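You operate a simulated robot arm through the tools that you are given. There is no shell and no other tool. Be economical: measure what you need, move in short steps, check, and stop when the job is done.

You run a simulated robot arm. Do the job below in one go: nothing can be reset, and whatever is moved stays where it is left.

TASK
Plug the air mattress, find its leak with the yellow pad and patch it.
Fine: foam shows on the ring that leaks; lean the orange patch press on it; lay pad and press back. Burst nothing. Set down upright: yellow pad, orange patch press.

The check looks at the end state, three seconds after you hand in, the way a careful person would. Anything else that was tipped, shoved, dropped, spilled or broken makes it a failure.

THE ROBOT
A 7-joint arm with a two-finger parallel gripper, fixed in place. Base frame: the origin is at the foot of the arm, x ahead of it, y to its left, z up; the work surface is at about z = 720. Lengths are in mm, angles in rad, forces in N, time in s.
With the tool pointing down near the work surface it reaches from about 160 to 680 mm from the base axis. Its first joint turns from -1.152 to 1.152 rad. Payload 2.4 kg.
Tool frame: the origin (TCP) lies between the finger pads and is the grasp point; the fingertips stand 30 mm ahead of it; z points along the fingers, y is the line along which they close. The gripper opens to 94 mm. The fingers are 28 mm wide and 10 mm thick; the gripper's body (50 by 96 mm) begins 55 mm behind the TCP.
Orientation is that of the tool frame in the base frame, as [roll, pitch, yaw] about the fixed x, y, z axes, in that order (R = Rz(yaw) Ry(pitch) Rx(roll)). With the fingers straight down and closing along the base's y, the tool's x points along the base's -x, its y along +y and its z along -z.

THE INTERFACE
- The arm moves only by the tool servo_tool. Its argument "moves" is text: rows parted by semicolons, each of 7 numbers parted by spaces: the shift along the tool's x, y, z in mm, then the turn, a rotation vector about the tool's x, y, z in rad, then the finger opening in mm, from 0 to 94. In form: dx dy dz ax ay az hand; .... A call has 1 to 20 rows; each row shifts and turns the commanded pose from where the row before left it, along the tool's axes as they then stand. Rows are played at 5 a second. More than 50 mm and 0.15 rad between two rows, or a gripper value outside its range, and nothing of the call is played. Where a pose cannot be reached the arm comes as near as it can. A force on the tool above 80 N (or 10 N above the force at the start of the call, whichever is more), or a blocked arm, ends the call early, and 0.2 s more pass. The fingers move at their own pace (about 153 mm/s each) and stop on an object; they squeeze with about 29 N. The grip force told is the motor's: it shows also when the fingers shut on nothing. Time passes only in rows, and 0.2 s behind the last, so rows that do not move let the fingers close. It gives the time, the measured TCP pose, the force on the tool (base axes), the opening and the grip force at its end, in the units of the frame above (readings bear some noise), with the torque about the TCP (base axes, N m) and any sound that the robot's microphone picked up, and new pictures: "views" is both (left out), scene, wrist or none.
- Cameras (640 x 400 px; columns grow to the right, rows downward): "scene" is fixed at [42.4, 483.4, 1425.9]; the picture's right is [-0.60, -0.80, 0.00], its down [-0.55, 0.42, -0.72] and it looks along [0.57, -0.44, -0.69] (base axes); focal length 325 px, centre (320, 200). "wrist" rides on the gripper at [76, 14, -103] in the tool frame; the picture's right is [-0.18, 0.98, 0.00], its down [-0.75, -0.14, -0.64] and it looks along [-0.63, -0.12, 0.77] (tool axes); focal length 243 px, centre (320, 200). There is no depth. A picture from a camera that has moved, and an enlarged one, comes with that camera's place and axes in the base frame and with its lens. The place of the scene camera against the robot may be out by one fixed shift of up to 12 mm in any direction.
- close_up(camera, box): a new picture of the part [left, top, right, bottom] of that camera's present view, enlarged. No time passes.
- close_job(): hands the job in; it is judged then, once.

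Work in short steps. Places have to be worked out from the pictures, the camera data and where the tool is seen: move nearer, look again, correct. Check each grasp and each placing, and mend what went wrong. You have 120 turns and 200 pictures in all, those below and enlarged ones among them. Open the gripper and draw the arm clear of the work before you hand the job in, unless the task says otherwise; then end with one line.

The tools are called after "Request:" by a JSON object that holds its "method" and its "body". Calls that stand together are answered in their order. servo_tool: Moves the arm, as the interface text tells. Its arguments: {"type":"object","properties":{"moves":{"type":"string"},"views":{"type":"string","enum":["both","scene","wrist","none"]}},"required":["moves"]} The other tools are called the same way: close_up (camera, box) takes an enlarged picture of a part of a camera's view; close_job () hands the job in.

At the start:

```text
clock: 0.0
position: [287.5, 166.9, 1058.1]
tool_rot: [3.14, 0.0, 3.141]
force: [0.4, 0.0, -0.3]
torque: [-0.02, 0.01, 0.03]
grip_width: 94.0
gripper_force: 0.1
```

scene: 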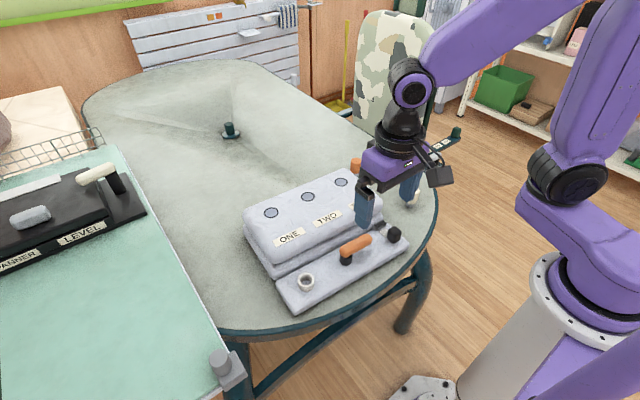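
wrist: 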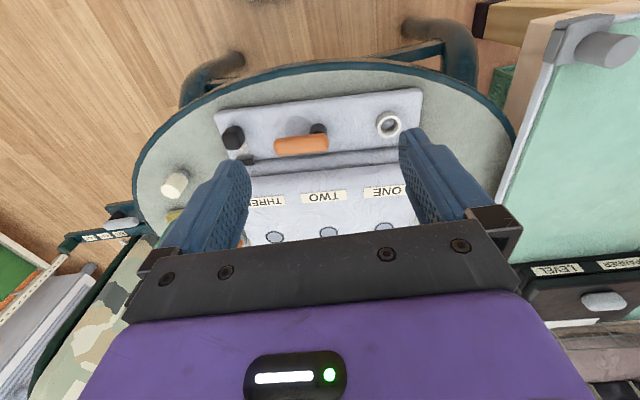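

I'll look closely at the parts before moving.

Request:
{"method": "close_up", "body": {"camera": "scene", "box": [230, 140, 470, 320]}}

Request:
{"method": "close_up", "body": {"camera": "wrist", "box": [120, 60, 520, 270]}}

```text
2.22 times, centred on (350, 230) of scene
camera zoom: at [42.4, 483.4, 1425.9], right [-0.6, -0.8, 0.0], down [-0.55, 0.42, -0.72], along [0.57, -0.44, -0.69], focal length 722 px, centre (253, 133)
```

zoom: 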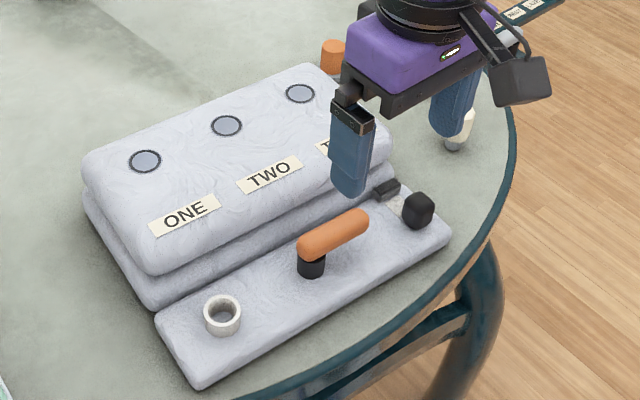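

```text
1.60 times, centred on (320, 165) of wrist
camera zoom: at [211.6, 180.5, 1160.0], right [0.18, 0.98, 0.0], down [0.75, -0.14, 0.64], along [0.63, -0.12, -0.77], focal length 388 px, centre (320, 256)
```

zoom: 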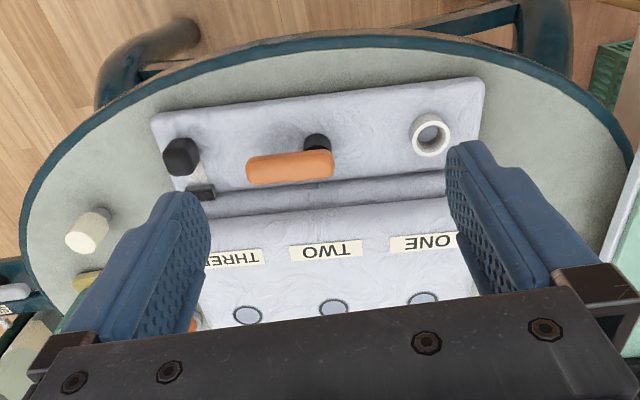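

The mattress, a front tray with ring, orange handle and black cube are visible; the area behind is hidden. I draw the arm back and up for a clear view.

Request:
{"method": "servo_tool", "body": {"moves": "40 -30 0 0 0 0 94;40 -40 0 0 0 0 94;30 -40 0 0 0 0 94;0 -40 0 0 0 0 94;0 -40 0 0 0 0 94"}}

```text
refused: row 2 steps farther than a row can; nothing moved
```

Step was too long; I repeat with shorter steps.

Request:
{"method": "servo_tool", "body": {"moves": "30 -30 0 0 0 0 94;30 -30 0 0 0 0 94;30 -30 0 0 0 0 94;10 -40 0 0 0 0 94;0 -40 0 0 0 0 94;0 0 0 0 0 0 94"}}

```text
clock: 1.4
position: [187.5, -2.4, 1059.9]
tool_rot: [3.141, -0.001, -3.142]
force: [0.8, 0.7, -0.9]
torque: [-0.01, -0.01, -0.02]
grip_width: 93.8
gripper_force: 0.1
camera wrist: at [111.1, 10.8, 1160.9], right [0.18, 0.98, 0.0], down [0.75, -0.14, 0.64], along [0.63, -0.12, -0.77], focal length 243 px, centre (320, 200)
```

scene: 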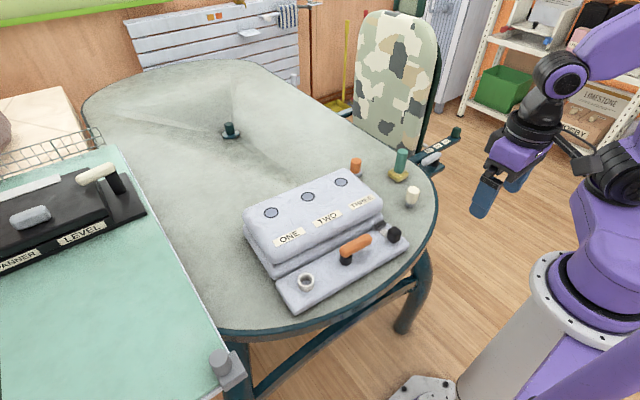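
wrist: 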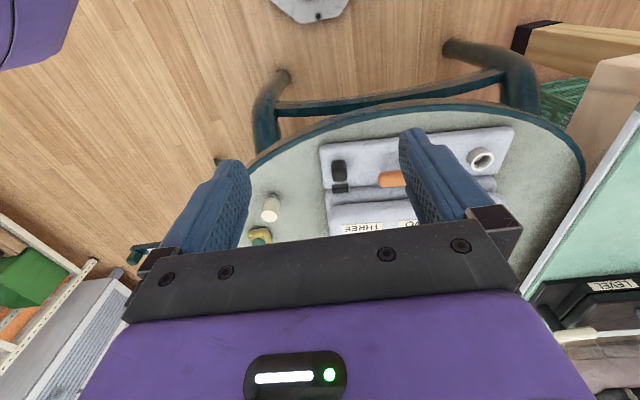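

Request:
{"method": "close_up", "body": {"camera": "scene", "box": [330, 140, 450, 215]}}

Request:
{"method": "close_up", "body": {"camera": "scene", "box": [240, 165, 420, 315]}}

```text
5.33 times, centred on (390, 178) of scene
camera zoom: at [42.4, 483.4, 1425.9], right [-0.6, -0.8, 0.0], down [-0.55, 0.42, -0.72], along [0.57, -0.44, -0.69], focal length 1732 px, centre (-53, 320)
```

zoom: 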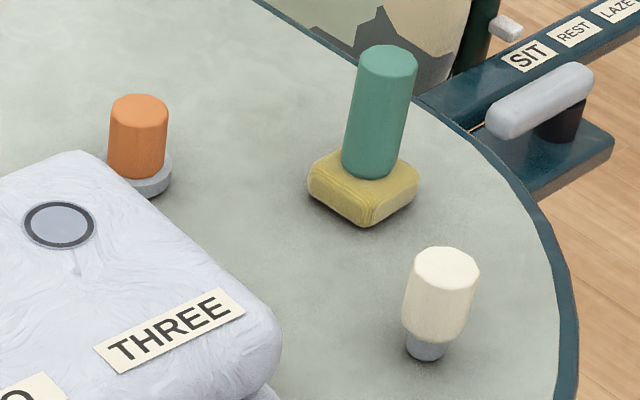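

```text
2.67 times, centred on (330, 240) of scene
camera zoom: at [42.4, 483.4, 1425.9], right [-0.6, -0.8, 0.0], down [-0.55, 0.42, -0.72], along [0.57, -0.44, -0.69], focal length 866 px, centre (293, 93)
```

zoom: 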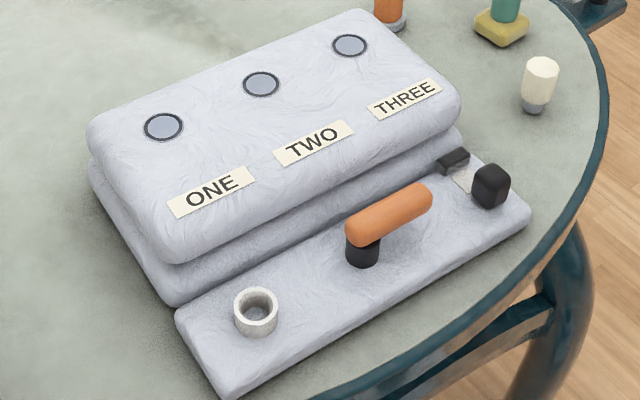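

Plug (cream with grey tip) seems near (436,-170), pad (553,-243), patch press (647,-143), rings on mattress near x≈525. I go above the plug and look with the wrist camera.

Request:
{"method": "servo_tool", "body": {"moves": "-31 -21 15 0 0 0 80;-31 -21 15 0 0 0 80;-31 -21 15 0 0 0 80;-31 -21 15 0 0 0 80;-31 -21 15 0 0 0 80;-31 -21 15 0 0 0 80;-31 -21 15 0 0 0 80;-31 -21 15 0 0 0 80;0 0 0 0 0 0 80"}}

```text
clock: 3.4
position: [437.9, -172.0, 937.8]
tool_rot: [3.142, 0.001, -3.141]
force: [-0.3, 0.4, 0.2]
torque: [0.0, -0.02, -0.02]
grip_width: 80.0
gripper_force: 0.1
camera wrist: at [360.2, -158.5, 1039.2], right [0.18, 0.98, 0.0], down [0.75, -0.14, 0.64], along [0.63, -0.12, -0.77], focal length 243 px, centre (320, 200)
```

scene: 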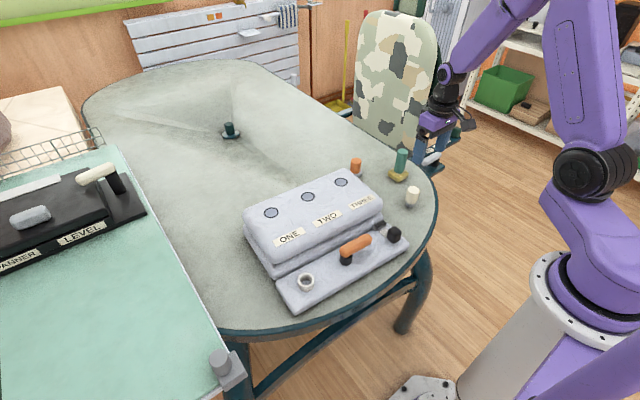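
wrist: 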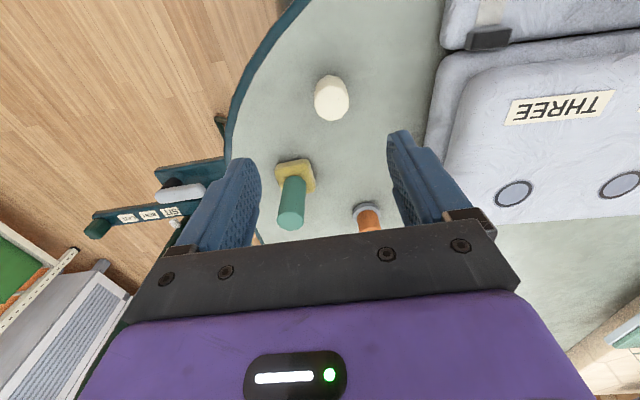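

The plug's top is at about (442,-162,790). I line up and go down to 850 to check.

Request:
{"method": "servo_tool", "body": {"moves": "-4 10 30 0 0 0 80;0 0 45 0 0 0 80;0 0 13 0 0 0 80;0 0 0 0 0 0 80"}}

```text
clock: 4.4
position: [441.3, -161.2, 849.4]
tool_rot: [3.141, 0.0, 3.14]
force: [0.1, -0.7, 0.0]
torque: [-0.05, -0.01, 0.05]
grip_width: 79.7
gripper_force: 0.0
camera wrist: at [364.0, -148.2, 951.1], right [0.18, 0.98, 0.0], down [0.75, -0.14, 0.64], along [0.63, -0.12, -0.77], focal length 243 px, centre (320, 200)
```

scene: 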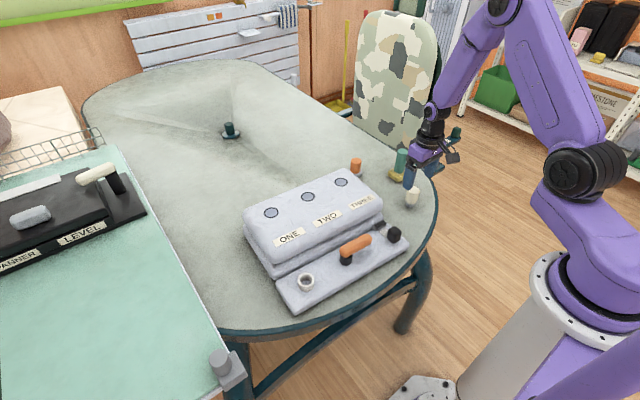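
wrist: 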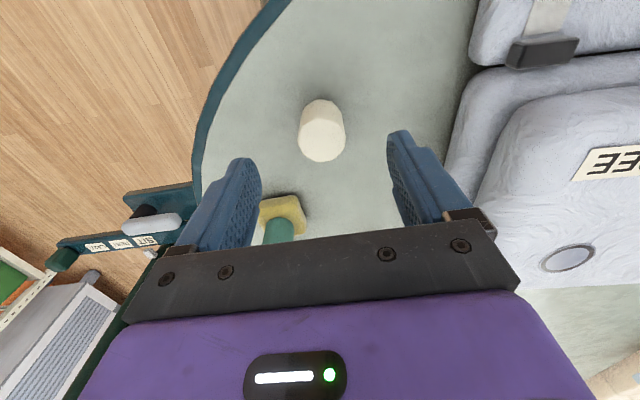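

Plug top reads (445,-162), nearly centred. I descend to z≈774 and close.

Request:
{"method": "servo_tool", "body": {"moves": "-4 0 25 0 0 0 80;0 0 25 0 0 0 80;0 0 25 0 0 0 80;0 0 0 0 0 0 80;0 0 0 0 0 0 30;0 0 0 0 0 0 30;0 0 0 0 0 0 30"}}

```text
clock: 6.0
position: [443.7, -161.7, 773.7]
tool_rot: [-3.141, -0.001, 3.141]
force: [0.0, -0.1, -0.1]
torque: [-0.01, 0.03, 0.01]
grip_width: 34.8
gripper_force: 28.4
camera wrist: at [367.5, -147.6, 876.5], right [0.18, 0.98, 0.0], down [0.75, -0.14, 0.64], along [0.63, -0.12, -0.77], focal length 243 px, centre (320, 200)
```

scene: 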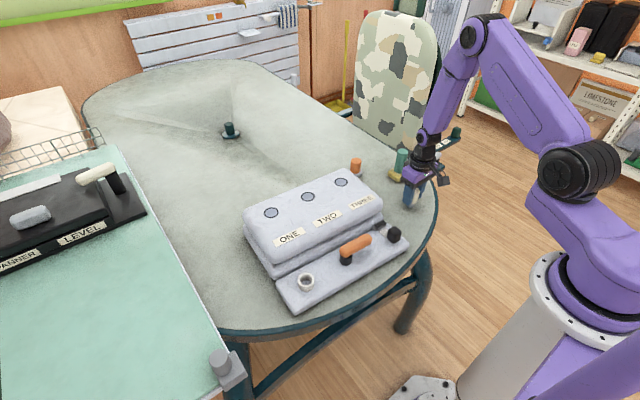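
wrist: 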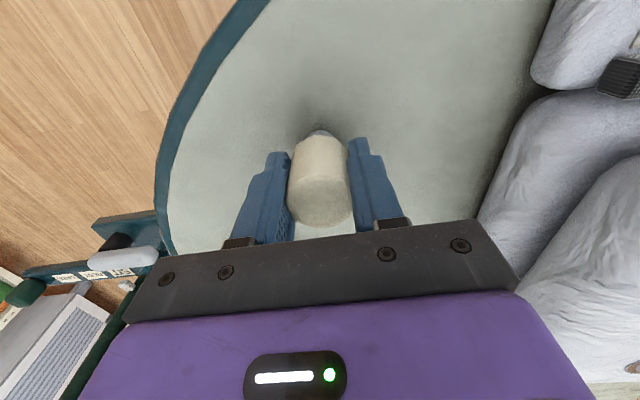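

The plug is gripped (34.8 mm). I lift it and carry it towards the socket near (399,263).

Request:
{"method": "servo_tool", "body": {"moves": "0 0 -30 0 0 0 30;0 0 -45 0 0 0 30;0 0 -45 0 0 0 30;6 45 -10 0 0 0 30;6 46 0 0 0 0 30;6 46 0 0 0 0 30;6 46 0 0 0 0 30;6 46 0 0 0 0 30;6 46 0 0 0 0 30;6 46 0 0 0 0 30;6 46 0 0 0 0 30;0 44 0 0 0 0 30;0 0 0 0 0 0 30"}}

```text
clock: 8.8
position: [396.7, 249.2, 904.2]
tool_rot: [-3.14, -0.001, 3.141]
force: [-0.6, -0.3, -0.8]
torque: [0.04, 0.0, -0.03]
grip_width: 34.8
gripper_force: 29.5
camera wrist: at [319.1, 262.9, 1007.0], right [0.18, 0.98, 0.0], down [0.75, -0.14, 0.64], along [0.63, -0.12, -0.77], focal length 243 px, centre (320, 200)
```

scene: 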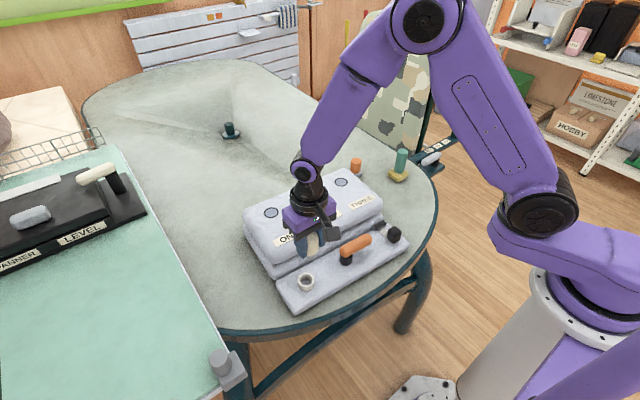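
wrist: 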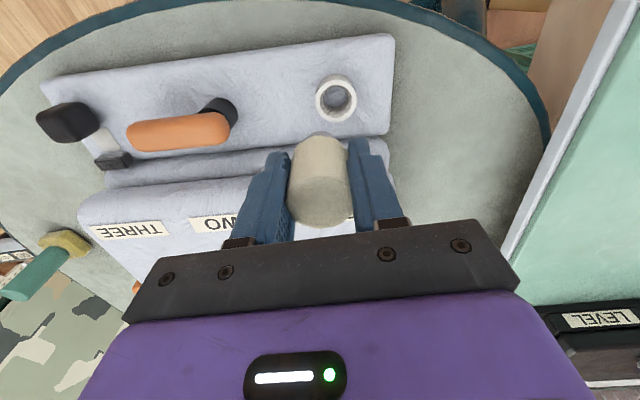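

Request:
{"method": "close_up", "body": {"camera": "wrist", "box": [20, 20, 420, 270]}}

Request:
{"method": "close_up", "body": {"camera": "scene", "box": [270, 200, 430, 300]}}

```text
1.60 times, centred on (220, 145) of wrist
camera zoom: at [319.1, 262.9, 1007.0], right [0.18, 0.98, 0.0], down [0.75, -0.14, 0.64], along [0.63, -0.12, -0.77], focal length 388 px, centre (480, 288)
```

zoom: 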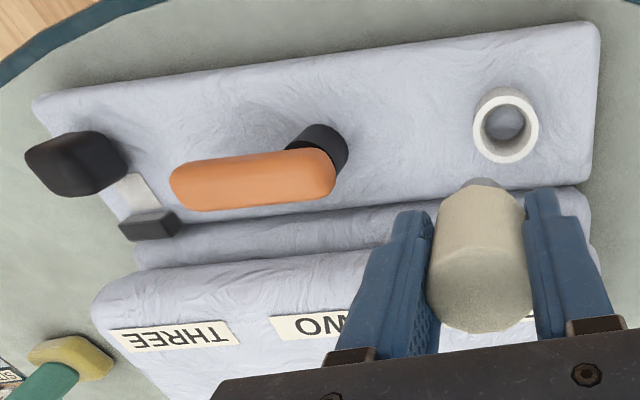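

```text
4.00 times, centred on (350, 250) of scene
camera zoom: at [42.4, 483.4, 1425.9], right [-0.6, -0.8, 0.0], down [-0.55, 0.42, -0.72], along [0.57, -0.44, -0.69], focal length 1299 px, centre (200, 0)
```

zoom: 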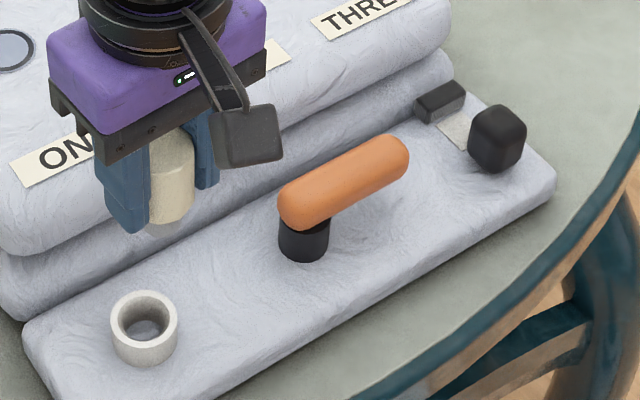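

Socket's rim is about (395,265,770). I move over it to z≈845 and look.

Request:
{"method": "servo_tool", "body": {"moves": "3 16 20 0 0 0 30;0 0 38 0 0 0 30;0 0 0 0 0 0 30"}}

Request:
{"method": "close_up", "body": {"camera": "wrist", "box": [220, 60, 420, 185]}}

Request:
{"method": "close_up", "body": {"camera": "scene", "box": [260, 230, 356, 290]}}

```text
clock: 9.6
position: [392.8, 266.5, 847.1]
tool_rot: [-3.141, 0.001, -3.141]
force: [1.0, -0.2, 0.3]
torque: [-0.01, -0.02, -0.02]
grip_width: 34.7
gripper_force: 28.9
camera wrist: at [316.4, 279.3, 949.5], right [0.18, 0.98, 0.0], down [0.75, -0.14, 0.64], along [0.63, -0.12, -0.77], focal length 243 px, centre (320, 200)
```

scene: 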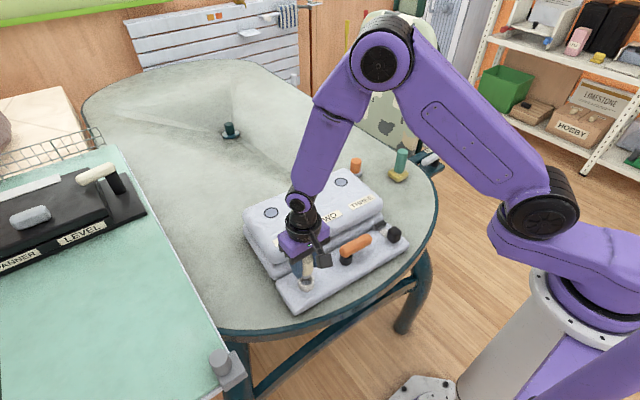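
wrist: 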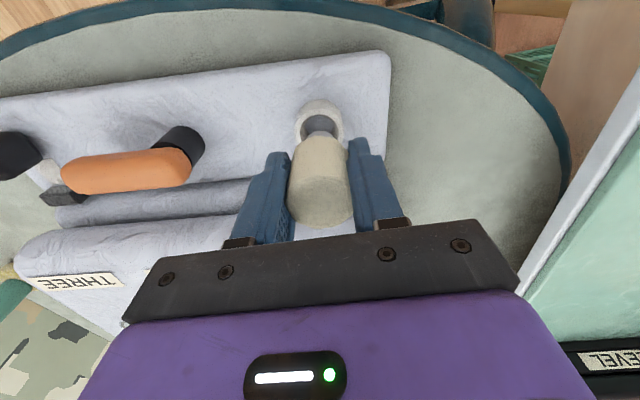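

```text
3.20 times, centred on (320, 122) of wrist
camera zoom: at [316.4, 279.3, 949.5], right [0.18, 0.98, 0.0], down [0.75, -0.14, 0.64], along [0.63, -0.12, -0.77], focal length 776 px, centre (320, 448)
```

zoom: 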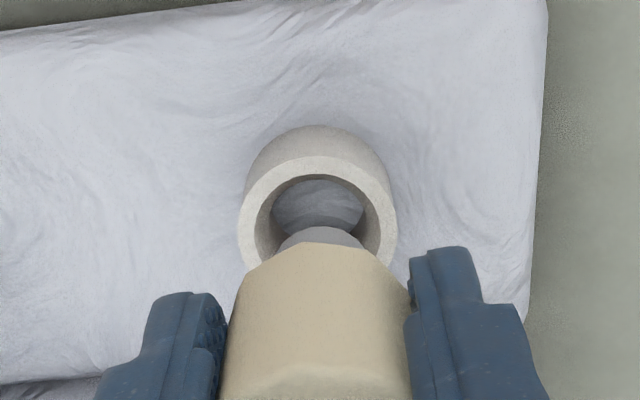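

```text
6.67 times, centred on (308, 260) of scene
camera zoom: at [42.4, 483.4, 1425.9], right [-0.6, -0.8, 0.0], down [-0.55, 0.42, -0.72], along [0.57, -0.44, -0.69], focal length 2165 px, centre (400, -200)
```

zoom: 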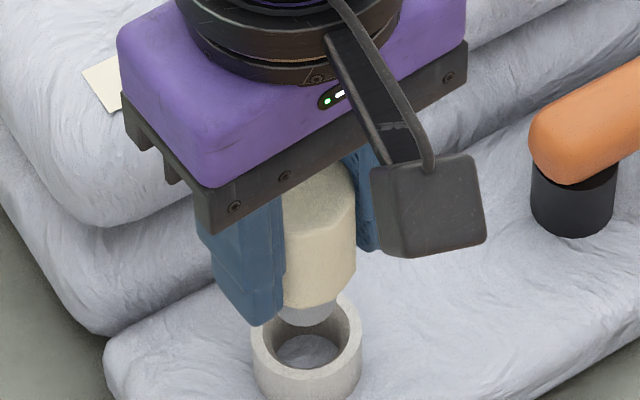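

Column alignment is right; depth (x) is nearly so. I go down 12 mm more and compare tip and rim again.

Request:
{"method": "servo_tool", "body": {"moves": "0 -1 12 0 0 0 30;0 0 0 0 0 0 30", "views": "none"}}

Request:
{"method": "close_up", "body": {"camera": "wrist", "box": [260, 75, 380, 150]}}

Request:
{"method": "close_up", "body": {"camera": "scene", "box": [276, 260, 340, 300]}}

```text
clock: 10.2
position: [393.8, 265.0, 835.4]
tool_rot: [-3.141, -0.001, 3.14]
force: [0.3, 0.4, -0.1]
torque: [-0.02, 0.0, 0.01]
grip_width: 34.6
gripper_force: 28.5
```

```text
5.33 times, centred on (320, 112) of wrist
camera zoom: at [316.7, 278.4, 937.7], right [0.18, 0.98, 0.0], down [0.75, -0.14, 0.64], along [0.63, -0.12, -0.77], focal length 1294 px, centre (320, 667)
```

zoom: 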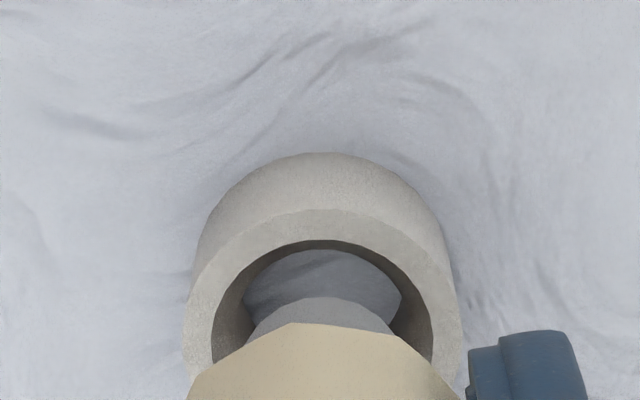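

```text
10.00 times, centred on (308, 280) of scene
camera zoom: at [42.4, 483.4, 1425.9], right [-0.6, -0.8, 0.0], down [-0.55, 0.42, -0.72], along [0.57, -0.44, -0.69], focal length 3248 px, centre (440, -600)
```

zoom: 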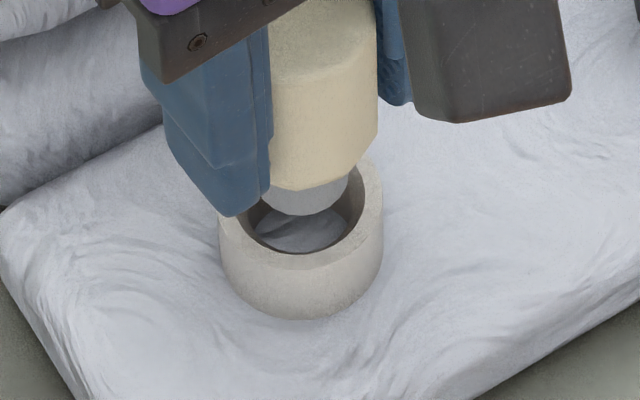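

Tip is narrower (19 mm) than the hole (~29 mm); a 2.5 mm shift in +x centres it. I lower gently.

Request:
{"method": "servo_tool", "body": {"moves": "-2.5 0.5 0 0 0 0 30;0 0 5 0 0 0 30;0 0 5 0 0 0 30;0 0 5 0 0 0 30;0 0 5 0 0 0 30;0 0 0 0 0 0 30", "views": "none"}}

Request:
{"method": "close_up", "body": {"camera": "wrist", "box": [240, 75, 400, 175]}}

Request:
{"method": "close_up", "body": {"camera": "scene", "box": [276, 260, 340, 300]}}

```text
clock: 11.6
position: [396.5, 266.9, 816.9]
tool_rot: [3.142, -0.001, -3.141]
force: [0.1, 0.3, -0.2]
torque: [-0.02, -0.03, -0.01]
grip_width: 34.6
gripper_force: 28.9
```

```text
4.00 times, centred on (320, 125) of wrist
camera zoom: at [319.5, 279.5, 917.0], right [0.18, 0.98, 0.0], down [0.75, -0.14, 0.64], along [0.63, -0.12, -0.77], focal length 970 px, centre (320, 500)
```

zoom: 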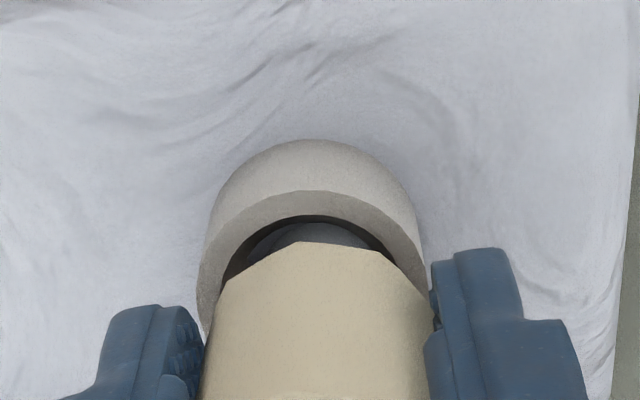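

```text
10.00 times, centred on (308, 280) of scene
camera zoom: at [42.4, 483.4, 1425.9], right [-0.6, -0.8, 0.0], down [-0.55, 0.42, -0.72], along [0.57, -0.44, -0.69], focal length 3248 px, centre (440, -600)
```

zoom: 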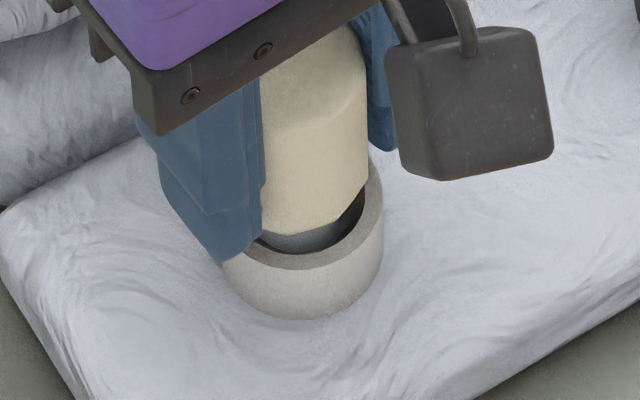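

The tip is entering. I nudge y by −1.5 mm and continue down until contact.

Request:
{"method": "servo_tool", "body": {"moves": "0 -1.8 0 0 0 0 30;0 0 4 0 0 0 30;0 0 3 0 0 0 30;0 0 2 0 0 0 30;0 0 0 0 0 0 30", "views": "none"}}

Request:
{"method": "close_up", "body": {"camera": "scene", "box": [276, 260, 340, 300]}}

```text
clock: 12.8
position: [395.9, 264.8, 806.1]
tool_rot: [3.141, 0.0, 3.141]
force: [-0.2, 0.3, 0.1]
torque: [-0.01, 0.03, 0.01]
grip_width: 34.4
gripper_force: 28.9
```

```text
10.00 times, centred on (308, 280) of scene
camera zoom: at [42.4, 483.4, 1425.9], right [-0.6, -0.8, 0.0], down [-0.55, 0.42, -0.72], along [0.57, -0.44, -0.69], focal length 3248 px, centre (440, -600)
```

zoom: 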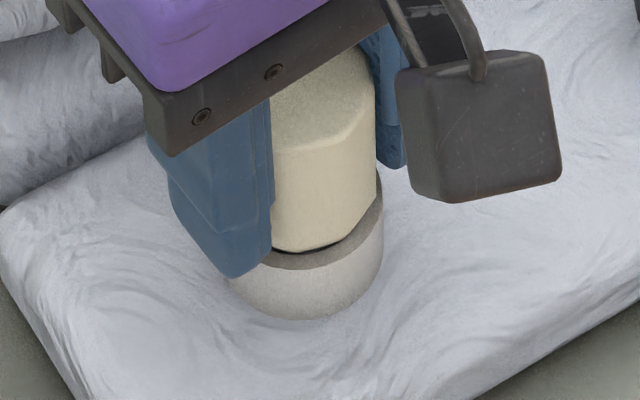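

Aligned in the picture. I keep pressing down in small steps.

Request:
{"method": "servo_tool", "body": {"moves": "0 0 2 0 0 0 30;0 0 2 0 0 0 30;0 0 2 0 0 0 30;0 0 0 0 0 0 30", "views": "none"}}

Request:
{"method": "close_up", "body": {"camera": "scene", "box": [276, 260, 340, 300]}}

Request:
{"method": "close_up", "body": {"camera": "wrist", "box": [240, 75, 400, 175]}}

```text
clock: 13.8
position: [396.8, 263.5, 800.8]
tool_rot: [3.138, 0.003, -3.139]
force: [-6.2, -9.9, 61.7]
torque: [-1.36, 0.18, 0.02]
grip_width: 35.0
gripper_force: 29.1
```

```text
10.00 times, centred on (308, 280) of scene
camera zoom: at [41.5, 482.7, 1426.2], right [-0.6, -0.8, 0.0], down [-0.55, 0.42, -0.72], along [0.57, -0.43, -0.69], focal length 3248 px, centre (440, -600)
```

zoom: 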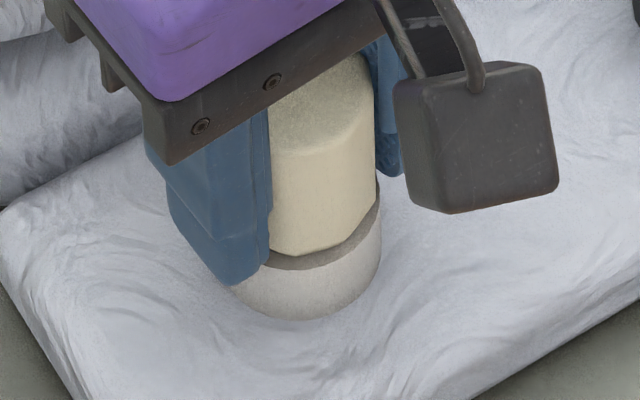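

```text
4.00 times, centred on (320, 125) of wrist
camera zoom: at [319.6, 276.9, 903.8], right [0.18, 0.98, 0.0], down [0.75, -0.14, 0.64], along [0.63, -0.12, -0.77], focal length 970 px, centre (320, 500)
```

zoom: 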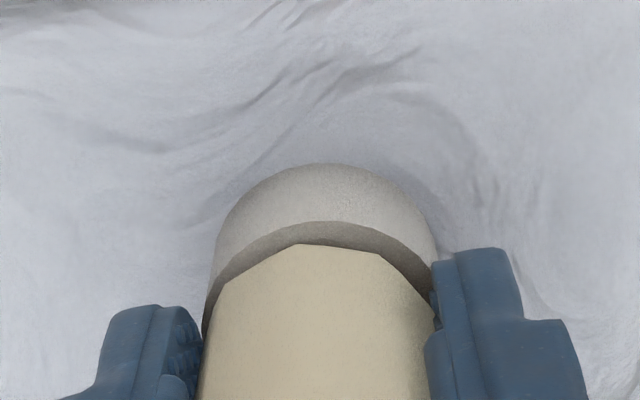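

Contact at 62 N with the plug's shoulder at the rim. I ease off, open the fingers and rise to look.

Request:
{"method": "servo_tool", "body": {"moves": "0 0 -3 0 0 0 30;0 0 0 0 0 0 60;0 0 0 0 0 0 60;0 0 -40 0 0 0 60;0 0 -45 0 0 0 60;45 0 -10 0 0 0 60;0 0 0 0 0 0 60"}}

Request:
{"method": "close_up", "body": {"camera": "scene", "box": [260, 220, 420, 320]}}

```text
clock: 15.4
position: [350.6, 264.0, 897.8]
tool_rot: [-3.14, 0.001, 3.141]
force: [0.2, 0.1, 0.1]
torque: [-0.01, 0.04, 0.0]
grip_width: 59.7
gripper_force: 0.0
camera wrist: at [274.2, 277.4, 1000.2], right [0.18, 0.98, 0.0], down [0.75, -0.14, 0.64], along [0.63, -0.12, -0.77], focal length 243 px, centre (320, 200)
```

scene: 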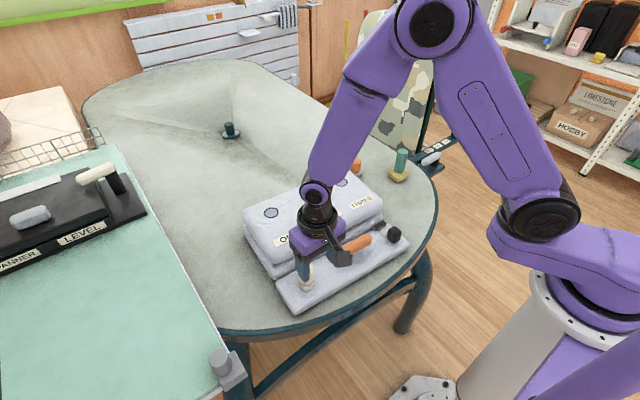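
wrist: 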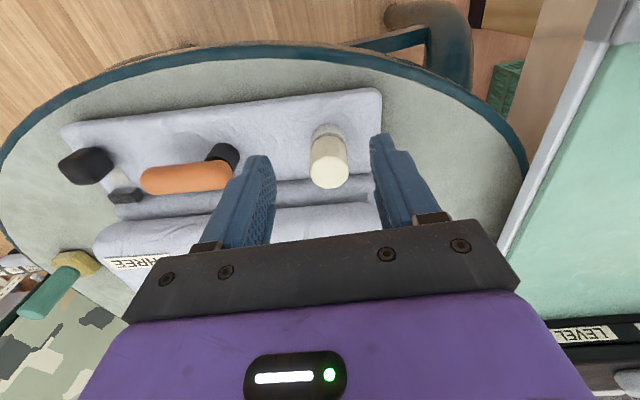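

```text
4.00 times, centred on (340, 270) of scene
camera zoom: at [42.4, 483.4, 1425.9], right [-0.6, -0.8, 0.0], down [-0.55, 0.42, -0.72], along [0.57, -0.44, -0.69], focal length 1299 px, centre (240, -80)
```

zoom: 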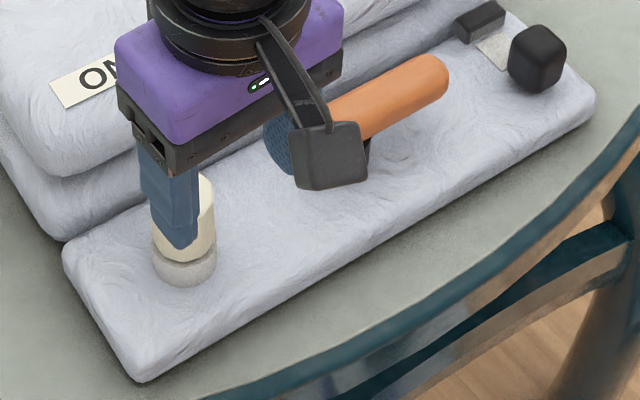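

Plug stands in the socket. Now I go over to the yellow pad.

Request:
{"method": "servo_tool", "body": {"moves": "0 -30 -30 0 0 0 80;-14 -43 0 0 0 0 80;-14 -43 0 0 0 0 80;-14 -43 0 0 0 0 80;-14 -43 0 0 0 0 80;-14 -43 0 0 0 0 80;-14 -43 0 0 0 0 80;-14 -43 0 0 0 0 80;-14 -43 0 0 0 0 80;-14 -43 0 0 0 0 80;-14 -43 0 0 0 0 80;-30 -35 0 0 0 0 80;0 0 0 0 0 0 80"}}

Request:
{"method": "close_up", "body": {"camera": "scene", "box": [250, 170, 410, 320]}}

```text
clock: 18.2
position: [523.2, -233.0, 926.6]
tool_rot: [3.141, 0.002, -3.141]
force: [-0.6, 0.1, 0.5]
torque: [0.0, -0.02, -0.02]
grip_width: 80.1
gripper_force: 0.0
camera wrist: at [445.6, -218.9, 1029.2], right [0.18, 0.98, 0.0], down [0.75, -0.14, 0.64], along [0.63, -0.12, -0.77], focal length 243 px, centre (320, 200)
```

scene: 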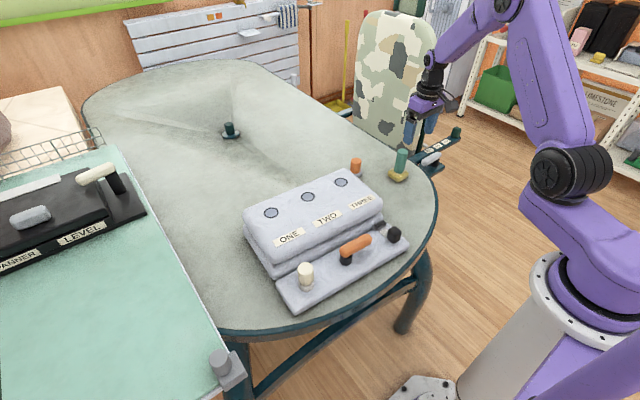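
wrist: 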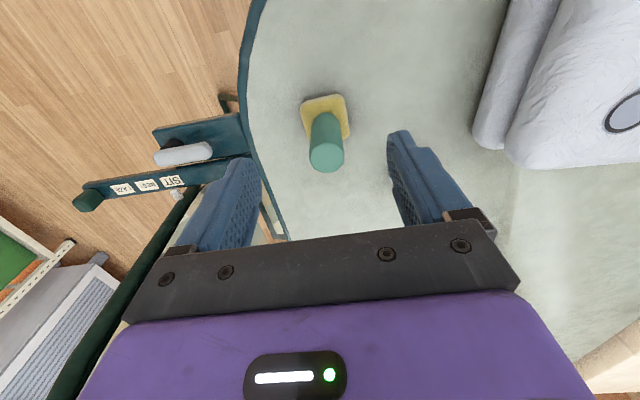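

```text
2.67 times, centred on (330, 245) of scene
camera zoom: at [42.4, 483.4, 1425.9], right [-0.6, -0.8, 0.0], down [-0.55, 0.42, -0.72], along [0.57, -0.44, -0.69], focal length 866 px, centre (293, 80)
```

zoom: 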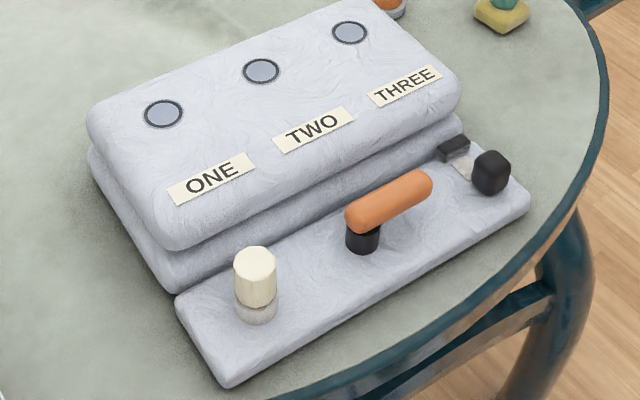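

Plug is upright. Handle axis is at about (557,-234), top near z 835. I go down over it to z≈803 and grip.

Request:
{"method": "servo_tool", "body": {"moves": "-34 -1 0 0 0 0 80;0 0 30 0 0 0 80;0 0 10 0 0 0 80;0 0 0 0 0 0 80", "views": "wrist"}}

```text
clock: 19.2
position: [556.3, -233.0, 887.0]
tool_rot: [3.141, 0.0, 3.14]
force: [-0.4, 0.4, 0.3]
torque: [0.03, -0.01, -0.03]
grip_width: 79.8
gripper_force: 0.1
camera wrist: at [478.6, -218.9, 989.1], right [0.18, 0.98, 0.0], down [0.75, -0.14, 0.64], along [0.63, -0.12, -0.77], focal length 243 px, centre (320, 200)
```

wrist: 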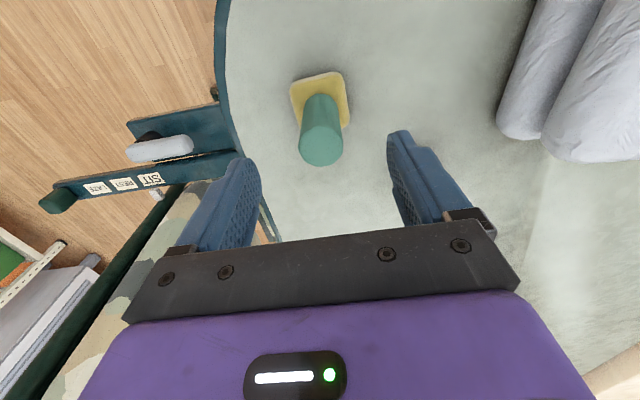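

Alignment holds (557,-233). Descend and grip.

Request:
{"method": "servo_tool", "body": {"moves": "-1 0 30 0 0 0 80;0 0 30 0 0 0 80;0 0 23 0 0 0 80;0 0 0 0 0 0 80;0 0 0 0 0 0 20;0 0 0 0 0 0 20;0 0 0 0 0 0 20", "views": "wrist"}}

```text
clock: 20.8
position: [555.2, -232.6, 804.7]
tool_rot: [-3.141, -0.001, -3.141]
force: [-0.9, 0.5, 0.2]
torque: [0.0, -0.01, 0.0]
grip_width: 36.0
gripper_force: 29.1
camera wrist: at [479.5, -218.9, 906.8], right [0.18, 0.98, 0.0], down [0.75, -0.14, 0.64], along [0.63, -0.12, -0.77], focal length 243 px, centre (320, 200)
```

wrist: 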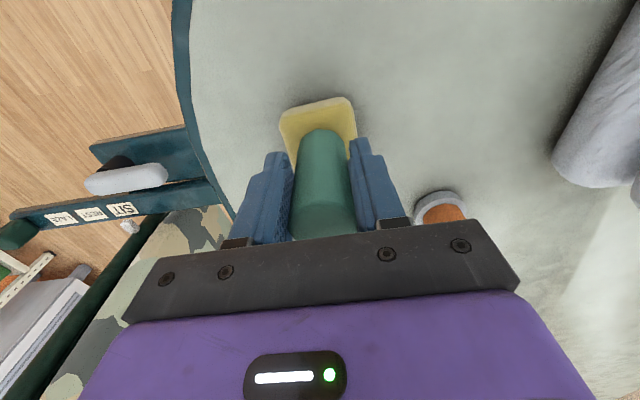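

Pad is held (36 mm). Lift to ~945 and move over to ring THREE near (562,18).

Request:
{"method": "servo_tool", "body": {"moves": "0 0 -40 0 0 0 20;0 0 -45 0 0 0 20;0 0 -45 0 0 0 20;0 0 -10 0 0 0 20;0 45 0 0 0 0 20;0 45 0 0 0 0 20;0 45 0 0 0 0 20;0 45 0 0 0 0 20;0 20 0 0 0 0 20;0 0 0 0 0 0 20"}}

Request:
{"method": "close_up", "body": {"camera": "scene", "box": [240, 120, 400, 220]}}

```text
clock: 23.0
position: [555.7, -30.2, 945.1]
tool_rot: [-3.14, -0.001, 3.14]
force: [-0.1, 0.4, -0.2]
torque: [0.02, 0.02, -0.04]
grip_width: 36.0
gripper_force: 29.3
camera wrist: at [479.1, -18.5, 1047.4], right [0.18, 0.98, 0.0], down [0.75, -0.14, 0.64], along [0.63, -0.12, -0.77], focal length 243 px, centre (320, 200)
```

scene: 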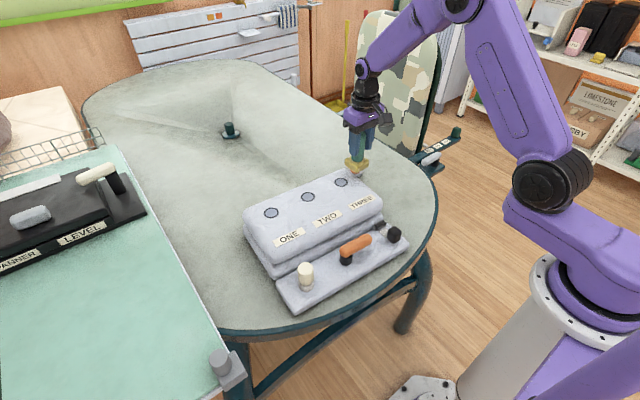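
wrist: 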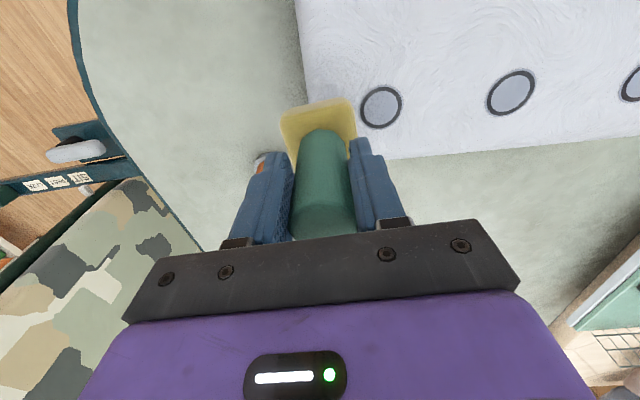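

```text
4.00 times, centred on (320, 170) of scene
camera zoom: at [42.4, 483.4, 1425.9], right [-0.6, -0.8, 0.0], down [-0.55, 0.42, -0.72], along [0.57, -0.44, -0.69], focal length 1299 px, centre (320, 320)
```

zoom: 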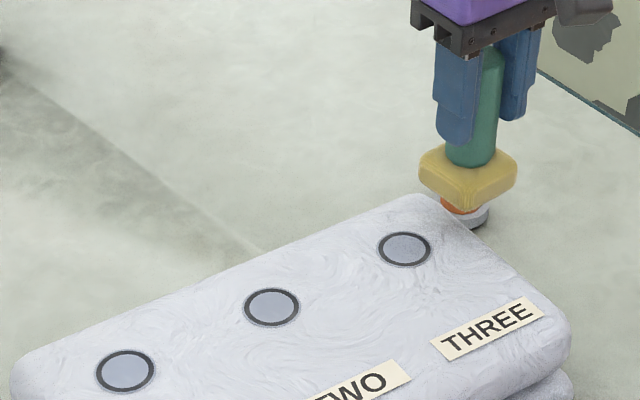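

Rings: THREE ≈(564,20), TWO ≈(572,131), ONE ≈(585,234), top z≈825. Pad over THREE, lower to near contact.

Request:
{"method": "servo_tool", "body": {"moves": "-6.5 30 0 0 0 0 20;0 21 0 0 0 0 20;0 0 20 0 0 0 20;0 0 8 0 0 0 20;0 0 0 0 0 0 20"}}

Request:
{"method": "close_up", "body": {"camera": "scene", "box": [240, 120, 400, 220]}}

```text
clock: 24.2
position: [562.9, 19.7, 916.7]
tool_rot: [3.141, -0.001, -3.142]
force: [0.8, -0.5, -0.2]
torque: [-0.03, 0.04, 0.03]
grip_width: 36.0
gripper_force: 29.1
camera wrist: at [485.7, 32.5, 1018.7], right [0.18, 0.98, 0.0], down [0.75, -0.14, 0.64], along [0.63, -0.12, -0.77], focal length 243 px, centre (320, 200)
```

scene: 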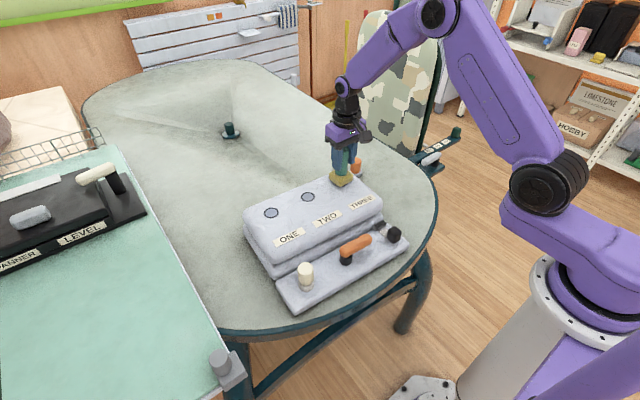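
wrist: 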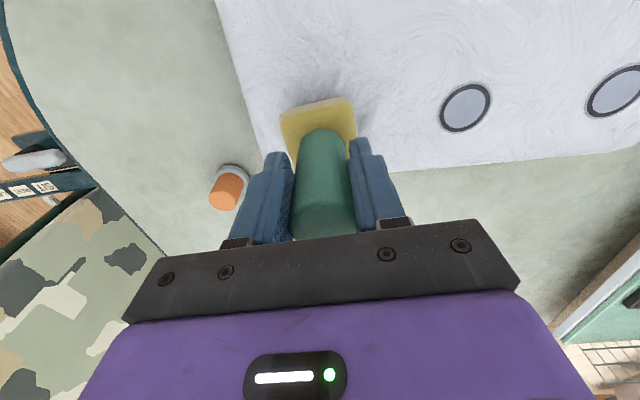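

```text
4.00 times, centred on (320, 170) of scene
camera zoom: at [42.4, 483.4, 1425.9], right [-0.6, -0.8, 0.0], down [-0.55, 0.42, -0.72], along [0.57, -0.44, -0.69], focal length 1299 px, centre (320, 320)
```

zoom: 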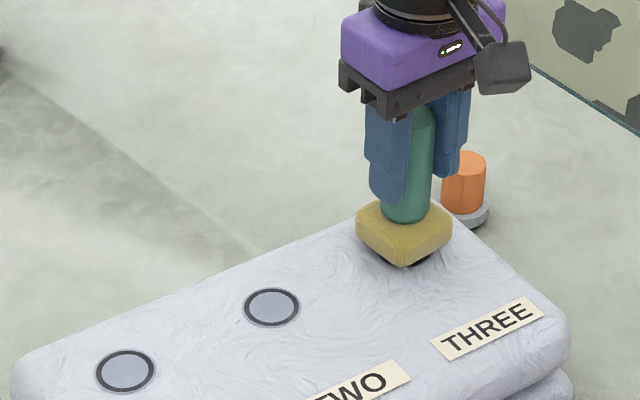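

Nearly touching. I lower in small steps watching force.

Request:
{"method": "servo_tool", "body": {"moves": "0 0 2 0 0 0 20;0 0 2 0 0 0 20;0 0 2 0 0 0 20;0 0 0 0 0 0 20", "views": "none"}}

```text
clock: 25.2
position: [562.5, 19.0, 911.8]
tool_rot: [3.141, 0.001, -3.142]
force: [0.5, 0.0, 0.2]
torque: [0.01, -0.04, 0.03]
grip_width: 36.2
gripper_force: 28.9
```

No contact yet; lower further.

Request:
{"method": "servo_tool", "body": {"moves": "0 0 2 0 0 0 20;0 0 2 0 0 0 20;0 0 1 0 0 0 20;0 0 0 0 0 0 20", "views": "none"}}

```text
clock: 26.2
position: [561.9, 19.4, 905.5]
tool_rot: [-3.142, 0.0, 3.14]
force: [0.9, 1.4, 2.8]
torque: [-0.02, 0.0, 0.03]
grip_width: 36.0
gripper_force: 29.2
```

Light contact (~3 N). A little more, then hold.

Request:
{"method": "servo_tool", "body": {"moves": "0 0 1.5 0 0 0 20;0 0 0 0 0 0 20;0 0 0 0 0 0 20;0 0 0 0 0 0 20;0 0 0 0 0 0 20;0 0 0 0 0 0 20", "views": "none"}}

Request:
{"method": "close_up", "body": {"camera": "scene", "box": [240, 120, 400, 220]}}

```text
clock: 27.6
position: [562.5, 18.7, 905.8]
tool_rot: [3.141, 0.0, 3.141]
force: [1.0, 1.0, 2.2]
torque: [0.0, -0.07, 0.02]
grip_width: 36.3
gripper_force: 29.0
```

```text
4.00 times, centred on (320, 170) of scene
camera zoom: at [42.4, 483.4, 1425.9], right [-0.6, -0.8, 0.0], down [-0.55, 0.42, -0.72], along [0.57, -0.44, -0.69], focal length 1299 px, centre (320, 320)
```

zoom: 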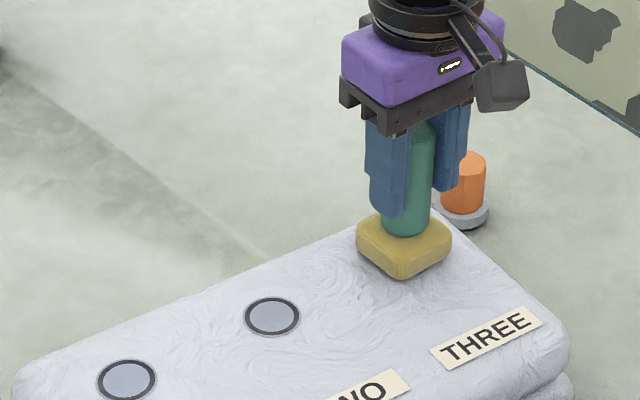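

The whole deck sank ~9 mm under the light push, so it may be soft. I lift off and see whether foam appears and the deck comes back.

Request:
{"method": "servo_tool", "body": {"moves": "0 0 -20 0 0 0 20;0 0 -20 0 0 0 20;0 -45 0 0 0 0 20;0 -15 0 0 0 0 20;0 0 0 0 0 0 20", "views": "wrist"}}

Request:
{"method": "close_up", "body": {"camera": "scene", "box": [240, 120, 400, 220]}}

```text
clock: 28.8
position: [562.4, -42.5, 945.0]
tool_rot: [-3.141, -0.001, 3.142]
force: [-0.4, -1.2, -0.4]
torque: [-0.01, 0.0, 0.0]
grip_width: 35.9
gripper_force: 29.5
camera wrist: at [485.7, -28.2, 1046.7], right [0.18, 0.98, 0.0], down [0.75, -0.14, 0.64], along [0.63, -0.12, -0.77], focal length 243 px, centre (320, 200)
```

wrist: 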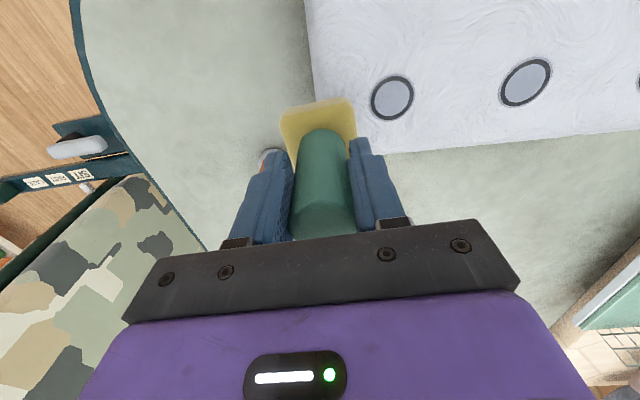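

```text
4.00 times, centred on (320, 170) of scene
camera zoom: at [42.4, 483.4, 1425.9], right [-0.6, -0.8, 0.0], down [-0.55, 0.42, -0.72], along [0.57, -0.44, -0.69], focal length 1299 px, centre (320, 320)
```

zoom: 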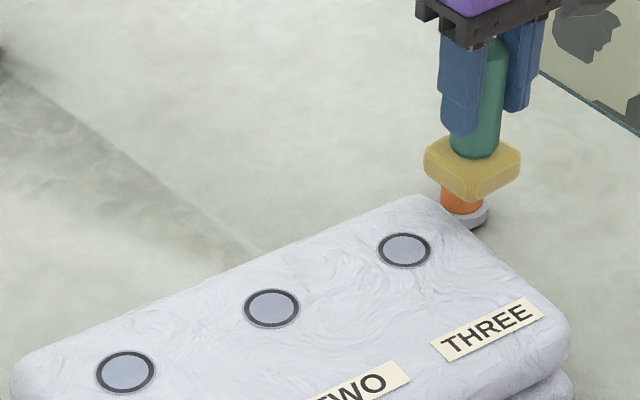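

No foam on THREE; the deck sprang back. Now test TWO at (572,131) the same way.

Request:
{"method": "servo_tool", "body": {"moves": "-2 44 0 0 0 0 20;-2 44 0 0 0 0 20;-2 44 0 0 0 0 20;-2 42 0 0 0 0 20;0 0 20 0 0 0 20;0 0 10 0 0 0 20;0 0 5 0 0 0 20;0 0 5 0 0 0 20;0 0 0 0 0 0 20;0 0 0 0 0 0 20;0 0 0 0 0 0 20;0 0 0 0 0 0 20", "views": "wrist"}}

Request:
{"method": "close_up", "body": {"camera": "scene", "box": [240, 120, 400, 220]}}

```text
clock: 31.4
position: [570.6, 132.4, 904.0]
tool_rot: [-3.141, 0.003, 3.141]
force: [0.6, 2.0, 3.0]
torque: [0.06, -0.09, 0.07]
grip_width: 36.2
gripper_force: 29.1
camera wrist: at [493.5, 146.3, 1006.6], right [0.18, 0.98, 0.0], down [0.75, -0.14, 0.64], along [0.63, -0.12, -0.77], focal length 243 px, centre (320, 200)
```

wrist: 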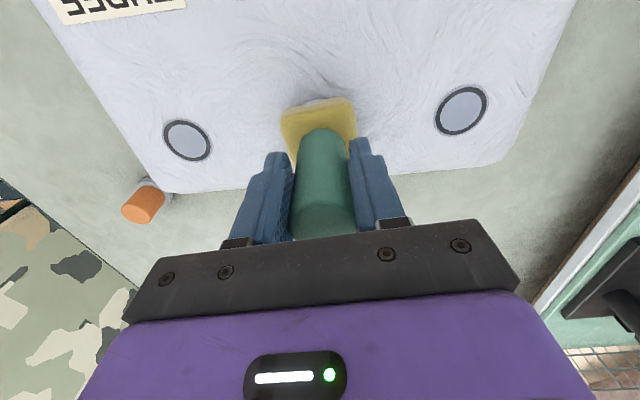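

```text
4.00 times, centred on (320, 170) of scene
camera zoom: at [42.4, 483.4, 1425.9], right [-0.6, -0.8, 0.0], down [-0.55, 0.42, -0.72], along [0.57, -0.44, -0.69], focal length 1299 px, centre (320, 320)
```

zoom: 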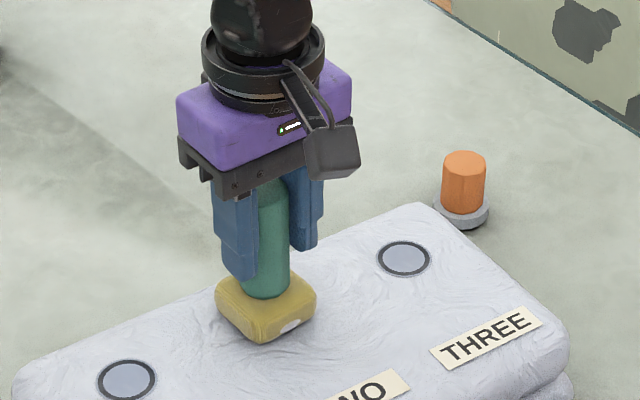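

A white patch peeks out by the pad at TWO — maybe foam. Lift and look.

Request:
{"method": "servo_tool", "body": {"moves": "0 0 -20 0 0 0 20;0 0 -20 0 0 0 20;0 -45 -5 0 0 0 20;0 -25 0 0 0 0 20;0 0 0 0 0 0 20", "views": "wrist"}}

Request:
{"method": "close_up", "body": {"camera": "scene", "box": [240, 120, 400, 220]}}

```text
clock: 32.6
position: [570.4, 63.5, 948.6]
tool_rot: [3.141, 0.002, 3.141]
force: [-0.7, -0.5, -1.2]
torque: [0.04, 0.0, 0.02]
grip_width: 36.0
gripper_force: 29.2
camera wrist: at [493.0, 75.5, 1051.2], right [0.18, 0.98, 0.0], down [0.75, -0.14, 0.64], along [0.63, -0.12, -0.77], focal length 243 px, centre (320, 200)
```

wrist: 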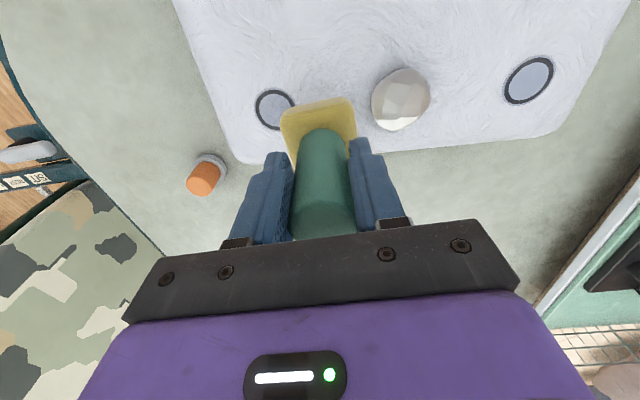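

```text
4.00 times, centred on (320, 170) of scene
camera zoom: at [42.4, 483.4, 1425.9], right [-0.6, -0.8, 0.0], down [-0.55, 0.42, -0.72], along [0.57, -0.44, -0.69], focal length 1299 px, centre (320, 320)
```

zoom: 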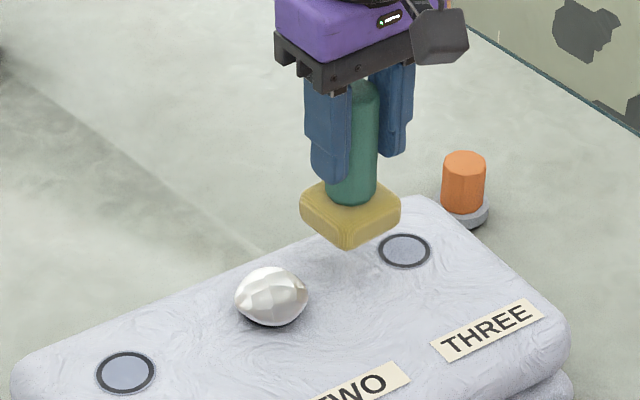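

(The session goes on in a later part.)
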